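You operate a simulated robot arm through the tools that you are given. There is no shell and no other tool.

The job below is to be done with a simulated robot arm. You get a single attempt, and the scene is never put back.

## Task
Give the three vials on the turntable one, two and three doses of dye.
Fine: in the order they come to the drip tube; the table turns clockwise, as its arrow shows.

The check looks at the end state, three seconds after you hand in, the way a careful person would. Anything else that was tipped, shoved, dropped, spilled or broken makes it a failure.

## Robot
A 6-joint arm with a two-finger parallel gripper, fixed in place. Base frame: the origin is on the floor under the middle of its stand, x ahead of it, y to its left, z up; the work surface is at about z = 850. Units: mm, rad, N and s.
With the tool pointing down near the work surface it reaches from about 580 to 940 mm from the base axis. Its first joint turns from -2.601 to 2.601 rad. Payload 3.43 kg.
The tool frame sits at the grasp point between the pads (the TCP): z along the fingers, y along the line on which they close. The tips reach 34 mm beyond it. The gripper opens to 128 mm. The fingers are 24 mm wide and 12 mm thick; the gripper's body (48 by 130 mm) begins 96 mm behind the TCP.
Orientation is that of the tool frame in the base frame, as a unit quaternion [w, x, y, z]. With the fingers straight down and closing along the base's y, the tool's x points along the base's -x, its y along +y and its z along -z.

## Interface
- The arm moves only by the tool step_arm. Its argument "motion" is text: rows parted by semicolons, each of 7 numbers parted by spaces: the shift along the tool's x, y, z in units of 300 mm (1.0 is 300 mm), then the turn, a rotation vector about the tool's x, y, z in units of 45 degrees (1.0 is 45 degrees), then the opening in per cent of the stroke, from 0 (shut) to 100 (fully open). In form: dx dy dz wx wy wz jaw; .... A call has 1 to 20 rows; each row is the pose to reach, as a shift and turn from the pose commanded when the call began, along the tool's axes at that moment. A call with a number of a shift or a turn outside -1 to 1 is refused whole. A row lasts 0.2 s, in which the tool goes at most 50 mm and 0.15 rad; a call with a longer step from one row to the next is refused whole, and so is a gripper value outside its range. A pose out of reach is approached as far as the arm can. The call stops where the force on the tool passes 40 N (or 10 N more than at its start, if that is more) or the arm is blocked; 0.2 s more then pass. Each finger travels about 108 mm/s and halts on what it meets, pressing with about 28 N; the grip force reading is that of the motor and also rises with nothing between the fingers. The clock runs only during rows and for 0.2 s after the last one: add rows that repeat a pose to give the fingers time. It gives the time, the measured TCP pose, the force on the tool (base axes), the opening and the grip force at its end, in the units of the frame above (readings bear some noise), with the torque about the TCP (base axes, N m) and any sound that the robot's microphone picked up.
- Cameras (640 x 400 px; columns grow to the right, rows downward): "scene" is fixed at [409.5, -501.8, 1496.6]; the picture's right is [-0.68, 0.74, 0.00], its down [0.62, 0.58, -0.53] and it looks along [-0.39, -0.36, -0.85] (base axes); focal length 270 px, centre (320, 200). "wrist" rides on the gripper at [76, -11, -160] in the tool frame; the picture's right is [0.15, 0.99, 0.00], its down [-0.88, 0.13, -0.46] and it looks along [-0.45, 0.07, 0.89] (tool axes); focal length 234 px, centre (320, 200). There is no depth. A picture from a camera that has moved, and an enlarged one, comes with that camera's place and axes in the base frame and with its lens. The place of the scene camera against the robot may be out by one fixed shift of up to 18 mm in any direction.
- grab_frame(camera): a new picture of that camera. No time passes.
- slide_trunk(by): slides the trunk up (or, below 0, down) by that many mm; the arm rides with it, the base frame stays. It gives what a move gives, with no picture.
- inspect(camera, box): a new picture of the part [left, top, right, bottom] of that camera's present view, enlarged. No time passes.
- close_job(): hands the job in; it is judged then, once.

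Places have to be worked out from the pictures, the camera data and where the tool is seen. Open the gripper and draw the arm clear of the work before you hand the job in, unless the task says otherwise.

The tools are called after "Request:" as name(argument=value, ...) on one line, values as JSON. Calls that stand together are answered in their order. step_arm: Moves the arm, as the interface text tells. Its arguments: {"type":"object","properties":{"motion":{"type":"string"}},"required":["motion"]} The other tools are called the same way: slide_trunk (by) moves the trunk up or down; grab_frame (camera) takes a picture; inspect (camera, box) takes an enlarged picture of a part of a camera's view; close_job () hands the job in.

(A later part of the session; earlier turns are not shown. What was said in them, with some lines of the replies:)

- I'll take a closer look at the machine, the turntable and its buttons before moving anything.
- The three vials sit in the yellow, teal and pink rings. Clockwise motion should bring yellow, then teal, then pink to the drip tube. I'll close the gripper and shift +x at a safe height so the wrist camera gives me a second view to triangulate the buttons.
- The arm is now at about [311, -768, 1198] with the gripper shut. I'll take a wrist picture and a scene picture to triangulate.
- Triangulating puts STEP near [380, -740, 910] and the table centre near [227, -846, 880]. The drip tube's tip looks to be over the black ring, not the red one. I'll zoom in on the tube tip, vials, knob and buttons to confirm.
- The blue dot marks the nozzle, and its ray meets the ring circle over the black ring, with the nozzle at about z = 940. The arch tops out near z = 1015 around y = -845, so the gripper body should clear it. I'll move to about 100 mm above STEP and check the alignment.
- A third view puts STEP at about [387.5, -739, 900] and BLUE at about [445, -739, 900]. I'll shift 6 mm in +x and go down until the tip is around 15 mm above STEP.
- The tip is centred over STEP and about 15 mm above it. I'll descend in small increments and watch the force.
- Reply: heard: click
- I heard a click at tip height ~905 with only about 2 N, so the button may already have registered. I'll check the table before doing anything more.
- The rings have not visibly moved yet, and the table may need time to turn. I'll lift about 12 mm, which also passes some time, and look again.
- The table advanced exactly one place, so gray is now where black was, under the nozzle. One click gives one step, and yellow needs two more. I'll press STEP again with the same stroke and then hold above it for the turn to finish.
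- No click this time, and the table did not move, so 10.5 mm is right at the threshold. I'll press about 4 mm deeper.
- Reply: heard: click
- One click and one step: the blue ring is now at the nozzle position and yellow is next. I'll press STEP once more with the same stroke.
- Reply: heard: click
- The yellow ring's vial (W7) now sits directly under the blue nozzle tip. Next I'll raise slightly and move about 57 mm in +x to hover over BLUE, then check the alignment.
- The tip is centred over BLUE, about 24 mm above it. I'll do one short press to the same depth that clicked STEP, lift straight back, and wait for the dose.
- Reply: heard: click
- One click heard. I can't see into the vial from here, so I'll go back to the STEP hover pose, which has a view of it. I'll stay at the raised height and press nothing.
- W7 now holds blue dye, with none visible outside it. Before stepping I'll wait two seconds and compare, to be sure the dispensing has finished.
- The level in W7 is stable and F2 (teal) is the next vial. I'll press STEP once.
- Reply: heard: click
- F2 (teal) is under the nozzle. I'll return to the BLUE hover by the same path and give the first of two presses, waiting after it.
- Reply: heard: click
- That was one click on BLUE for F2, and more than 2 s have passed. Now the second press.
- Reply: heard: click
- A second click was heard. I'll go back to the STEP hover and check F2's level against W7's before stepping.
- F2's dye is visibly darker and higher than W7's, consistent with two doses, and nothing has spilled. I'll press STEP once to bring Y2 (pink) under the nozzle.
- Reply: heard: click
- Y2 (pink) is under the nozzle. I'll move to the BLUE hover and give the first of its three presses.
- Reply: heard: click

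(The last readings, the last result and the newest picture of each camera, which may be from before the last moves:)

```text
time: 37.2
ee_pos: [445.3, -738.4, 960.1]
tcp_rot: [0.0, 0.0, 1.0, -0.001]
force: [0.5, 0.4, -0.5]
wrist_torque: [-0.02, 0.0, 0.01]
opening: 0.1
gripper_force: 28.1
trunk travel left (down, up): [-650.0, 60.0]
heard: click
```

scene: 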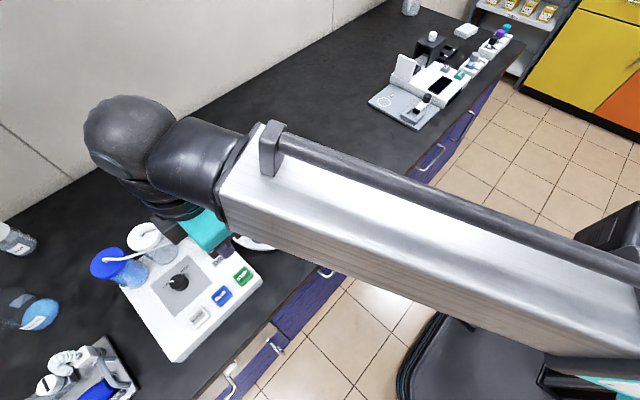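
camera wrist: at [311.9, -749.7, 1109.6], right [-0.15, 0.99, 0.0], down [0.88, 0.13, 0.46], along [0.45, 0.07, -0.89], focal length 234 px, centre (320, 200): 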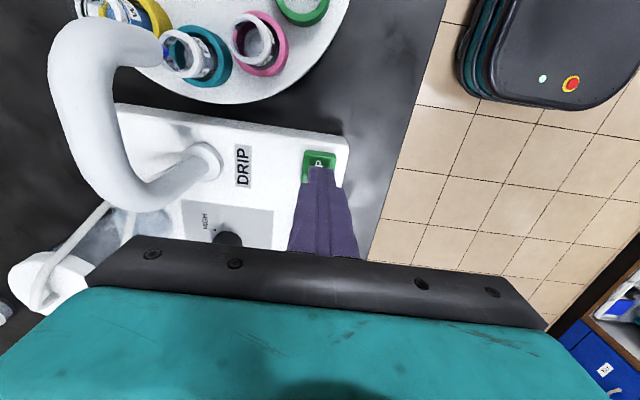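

That was click one of three for Y2. Now the second press.

Request:
step_arm(motion="0 0 0.03 0 0 0 0; 0 0 0.058 0 0 0 0; 0 0 0.078 0 0 0 0; 0 0 0.078 0 0 0 0; 0 0 0.04 0 0 0 0; 0 0 0 0 0 0 0; 0 0 0 0 0 0 0; 0 0 0 0 0 0 0; 0 0 0 0 0 0 0; 0 0 0 0 0 0 0; 0 0 0 0 0 0 0; 0 0 0 0 0 0 0; 0 0 0 0 0 0 0; 0 0 0 0 0 0 0; 0 0 0 0 0 0 0")

```text
time: 40.4
ee_pos: [445.3, -738.7, 958.8]
tcp_rot: [0.001, 0.0, 1.0, 0.0]
force: [-0.4, -0.2, -0.1]
wrist_torque: [0.0, -0.03, 0.0]
opening: 0.0
gripper_force: 28.0
trunk travel left (down, up): [-650.0, 60.0]
heard: click
```

Click two of three for Y2 was heard. Now the third and last press.

Request:
step_arm(motion="0 0 0.03 0 0 0 0; 0 0 0.058 0 0 0 0; 0 0 0.078 0 0 0 0; 0 0 0.078 0 0 0 0; 0 0 0.04 0 0 0 0; 0 0 0 0 0 0 0; 0 0 0 0 0 0 0; 0 0 0 0 0 0 0; 0 0 0 0 0 0 0; 0 0 0 0 0 0 0; 0 0 0 0 0 0 0; 0 0 0 0 0 0 0; 0 0 0 0 0 0 0; 0 0 0 0 0 0 0; 0 0 0 0 0 0 0")

```text
time: 43.6
ee_pos: [445.8, -739.7, 958.5]
tcp_rot: [0.0, 0.0, 1.0, 0.0]
force: [-0.3, 0.9, -0.2]
wrist_torque: [0.02, 0.0, -0.04]
opening: 0.0
gripper_force: 28.3
trunk travel left (down, up): [-650.0, 60.0]
heard: click
```

All three clicks for Y2 were heard. I'll lift straight up, then draw back in -x, and look at all three vials from above.

Request:
step_arm(motion="0 0 -0.13 0 0 0 0; 0 0 -0.26 0 0 0 0; 0 0 -0.39 0 0 0 0; 0 0 -0.52 0 0 0 0; 0 0 -0.65 0 0 0 0; 0.15 0 -0.65 0 0 0 0; 0.3 0 -0.65 0 0 0 0; 0.45 0 -0.65 0 0 0 0; 0.6 0 -0.65 0 0 0 0; 0.6 0 -0.65 0 0 0 0")

Request:
grab_frame(camera="wrist")

Request:
grab_frame(camera="scene")

```text
time: 45.8
ee_pos: [263.4, -738.2, 1151.1]
tcp_rot: [0.0, -0.001, 1.0, -0.001]
force: [1.2, -0.1, -1.0]
wrist_torque: [-0.03, -0.01, -0.01]
opening: 0.0
gripper_force: 27.9
trunk travel left (down, up): [-650.0, 60.0]
```

```text
taken
camera wrist: at [186.8, -749.0, 1309.9], right [-0.15, 0.99, 0.0], down [0.88, 0.13, 0.46], along [0.45, 0.07, -0.89], focal length 234 px, centre (320, 200)
```

wrist: 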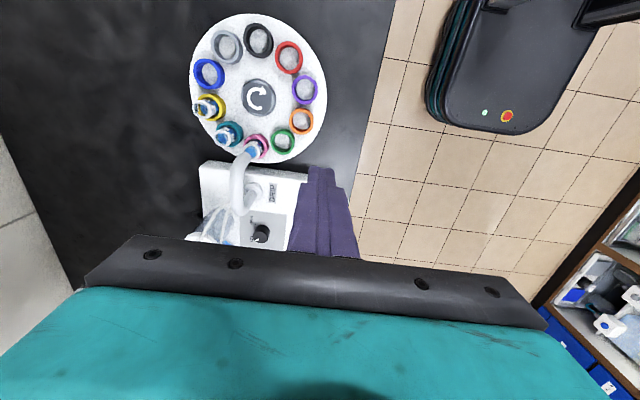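

```text
taken
```

scene: 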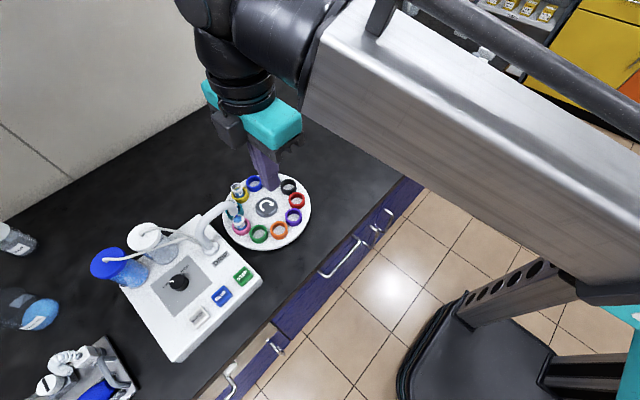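

The arm is clear of the machine. I'll zoom in on the vials from both cameras.

Request:
inspect(camera="scene", box=[215, 170, 275, 245])

Request:
inspect(camera="wrist", box=[180, 80, 290, 180])

Request:
inspect(camera="scene", box=[100, 200, 270, 360])

```text
5.33 times, centred on (245, 208) of scene
camera zoom: at [409.5, -501.8, 1496.6], right [-0.68, 0.74, 0.0], down [0.62, 0.58, -0.53], along [-0.39, -0.36, -0.85], focal length 1442 px, centre (720, 160)
```

zoom: 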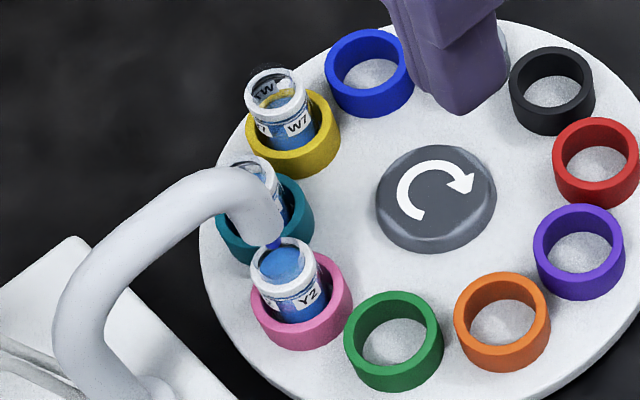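

```text
4.00 times, centred on (235, 130) of wrist
camera zoom: at [186.8, -749.0, 1309.9], right [-0.15, 0.99, 0.0], down [0.88, 0.13, 0.46], along [0.45, 0.07, -0.89], focal length 937 px, centre (660, 480)
```

zoom: 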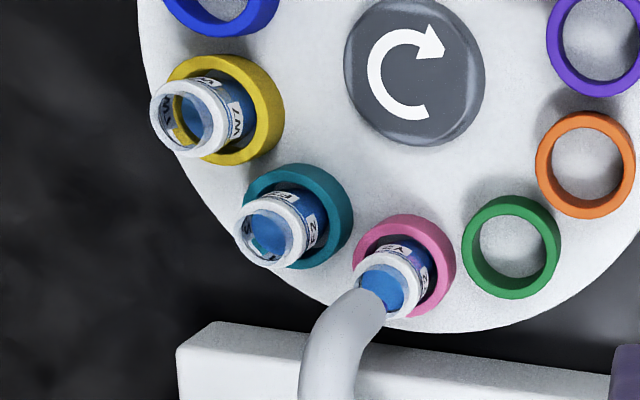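

```text
2.50 times, centred on (185, 280) of scene
camera zoom: at [409.5, -501.8, 1496.6], right [-0.68, 0.74, 0.0], down [0.62, 0.58, -0.53], along [-0.39, -0.36, -0.85], focal length 676 px, centre (658, 0)
```

zoom: 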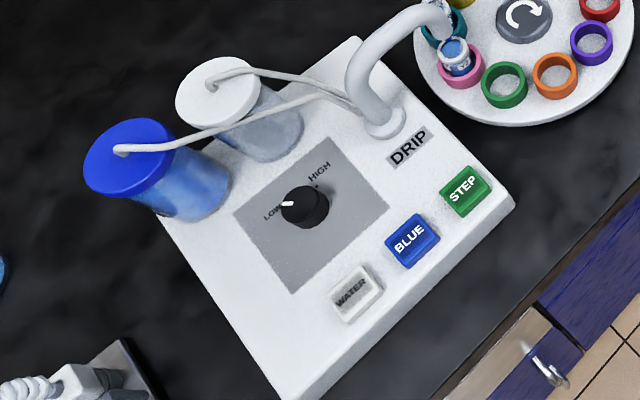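

The levels rise in order: W7 lowest, F2 in the middle, Y2 highest. All three vials are upright with no spill, and the knob and bottles are unchanged. I'll open the gripper while drawing the arm up and away from the work.

Request:
step_arm(motion="0 0 -0.1 0 0 0 0; 0.13 0 -0.15 0 0 0 20; 0.26 0 -0.15 0 0 0 50; 0.39 0 -0.15 0 0 0 80; 0.52 0 -0.15 0 0 0 100; 0.52 0 -0.15 0 0 0 100; 0.52 0 -0.15 0 0 0 100; 0.52 0 -0.15 0 0 0 100")

Request:
grab_frame(camera="scene")

Request:
inspect(camera="scene", box=[205, 165, 320, 255])

Request:
grab_frame(camera="wrist")

```text
time: 47.6
ee_pos: [108.1, -741.3, 1197.8]
tcp_rot: [0.0, 0.0, 1.0, 0.0]
force: [-1.2, 1.0, -0.2]
wrist_torque: [0.01, 0.0, 0.02]
opening: 127.8
gripper_force: 0.0
trunk travel left (down, up): [-650.0, 60.0]
```

```text
taken
```

scene: 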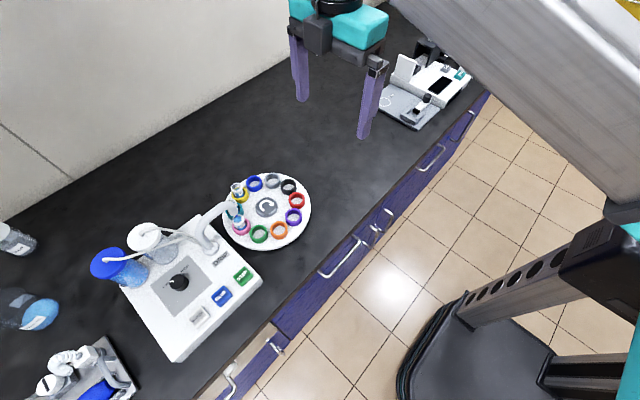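

```text
4.44 times, centred on (262, 210) of scene
camera zoom: at [409.5, -501.8, 1496.6], right [-0.68, 0.74, 0.0], down [0.62, 0.58, -0.53], along [-0.39, -0.36, -0.85], focal length 1202 px, centre (576, 156)
```

zoom: 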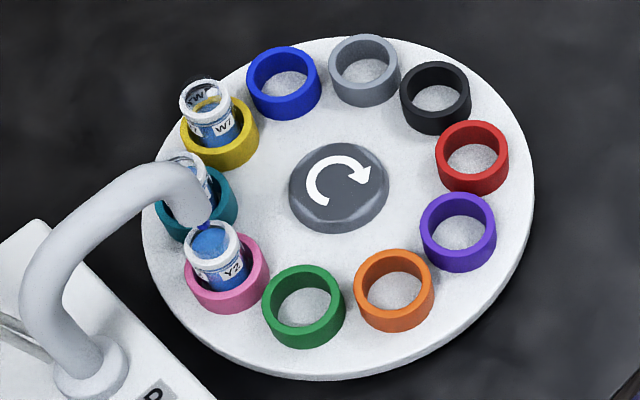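

```text
taken
camera wrist: at [32.3, -752.9, 1355.8], right [-0.15, 0.99, 0.0], down [0.88, 0.13, 0.46], along [0.45, 0.07, -0.89], focal length 234 px, centre (320, 200)
```

wrist: 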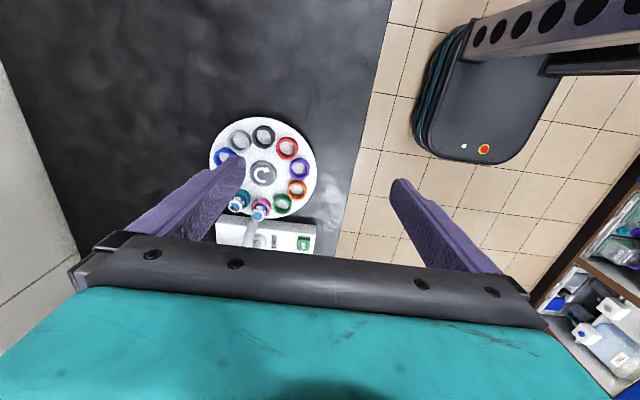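

The gripper is open and clear of the work, the vials hold one, two and three doses in order of arrival, and the pictures show nothing spilled or displaced. I'm handing in the job.

Request:
close_job()

```text
The job is handed in.
```

I gave the three vials one, two and three doses of dye in the order they reached the drip tube, and handed the job in.

| Order at the tube | Ring | Vial | Doses |
|---|---|---|---|
| First | yellow | W7 | 1 |
| Second | teal | F2 | 2 |
| Third | pink | Y2 | 3 |

- **Doses:** I counted one BLUE press with one audible click as one dose. The knob stayed at LOW throughout. In the last pictures the dye level rises from W7 to F2 to Y2, as it should.
- **Turntable:** STEP needed three clicks to bring the first vial under the tube, then one more for each of the others. One STEP press was too shallow and did not register; the table did not move, so I pressed again slightly deeper.
- **End state:** All three vials are upright, and I saw no spills or anything moved out of place. The gripper is open and the arm is clear of the work.
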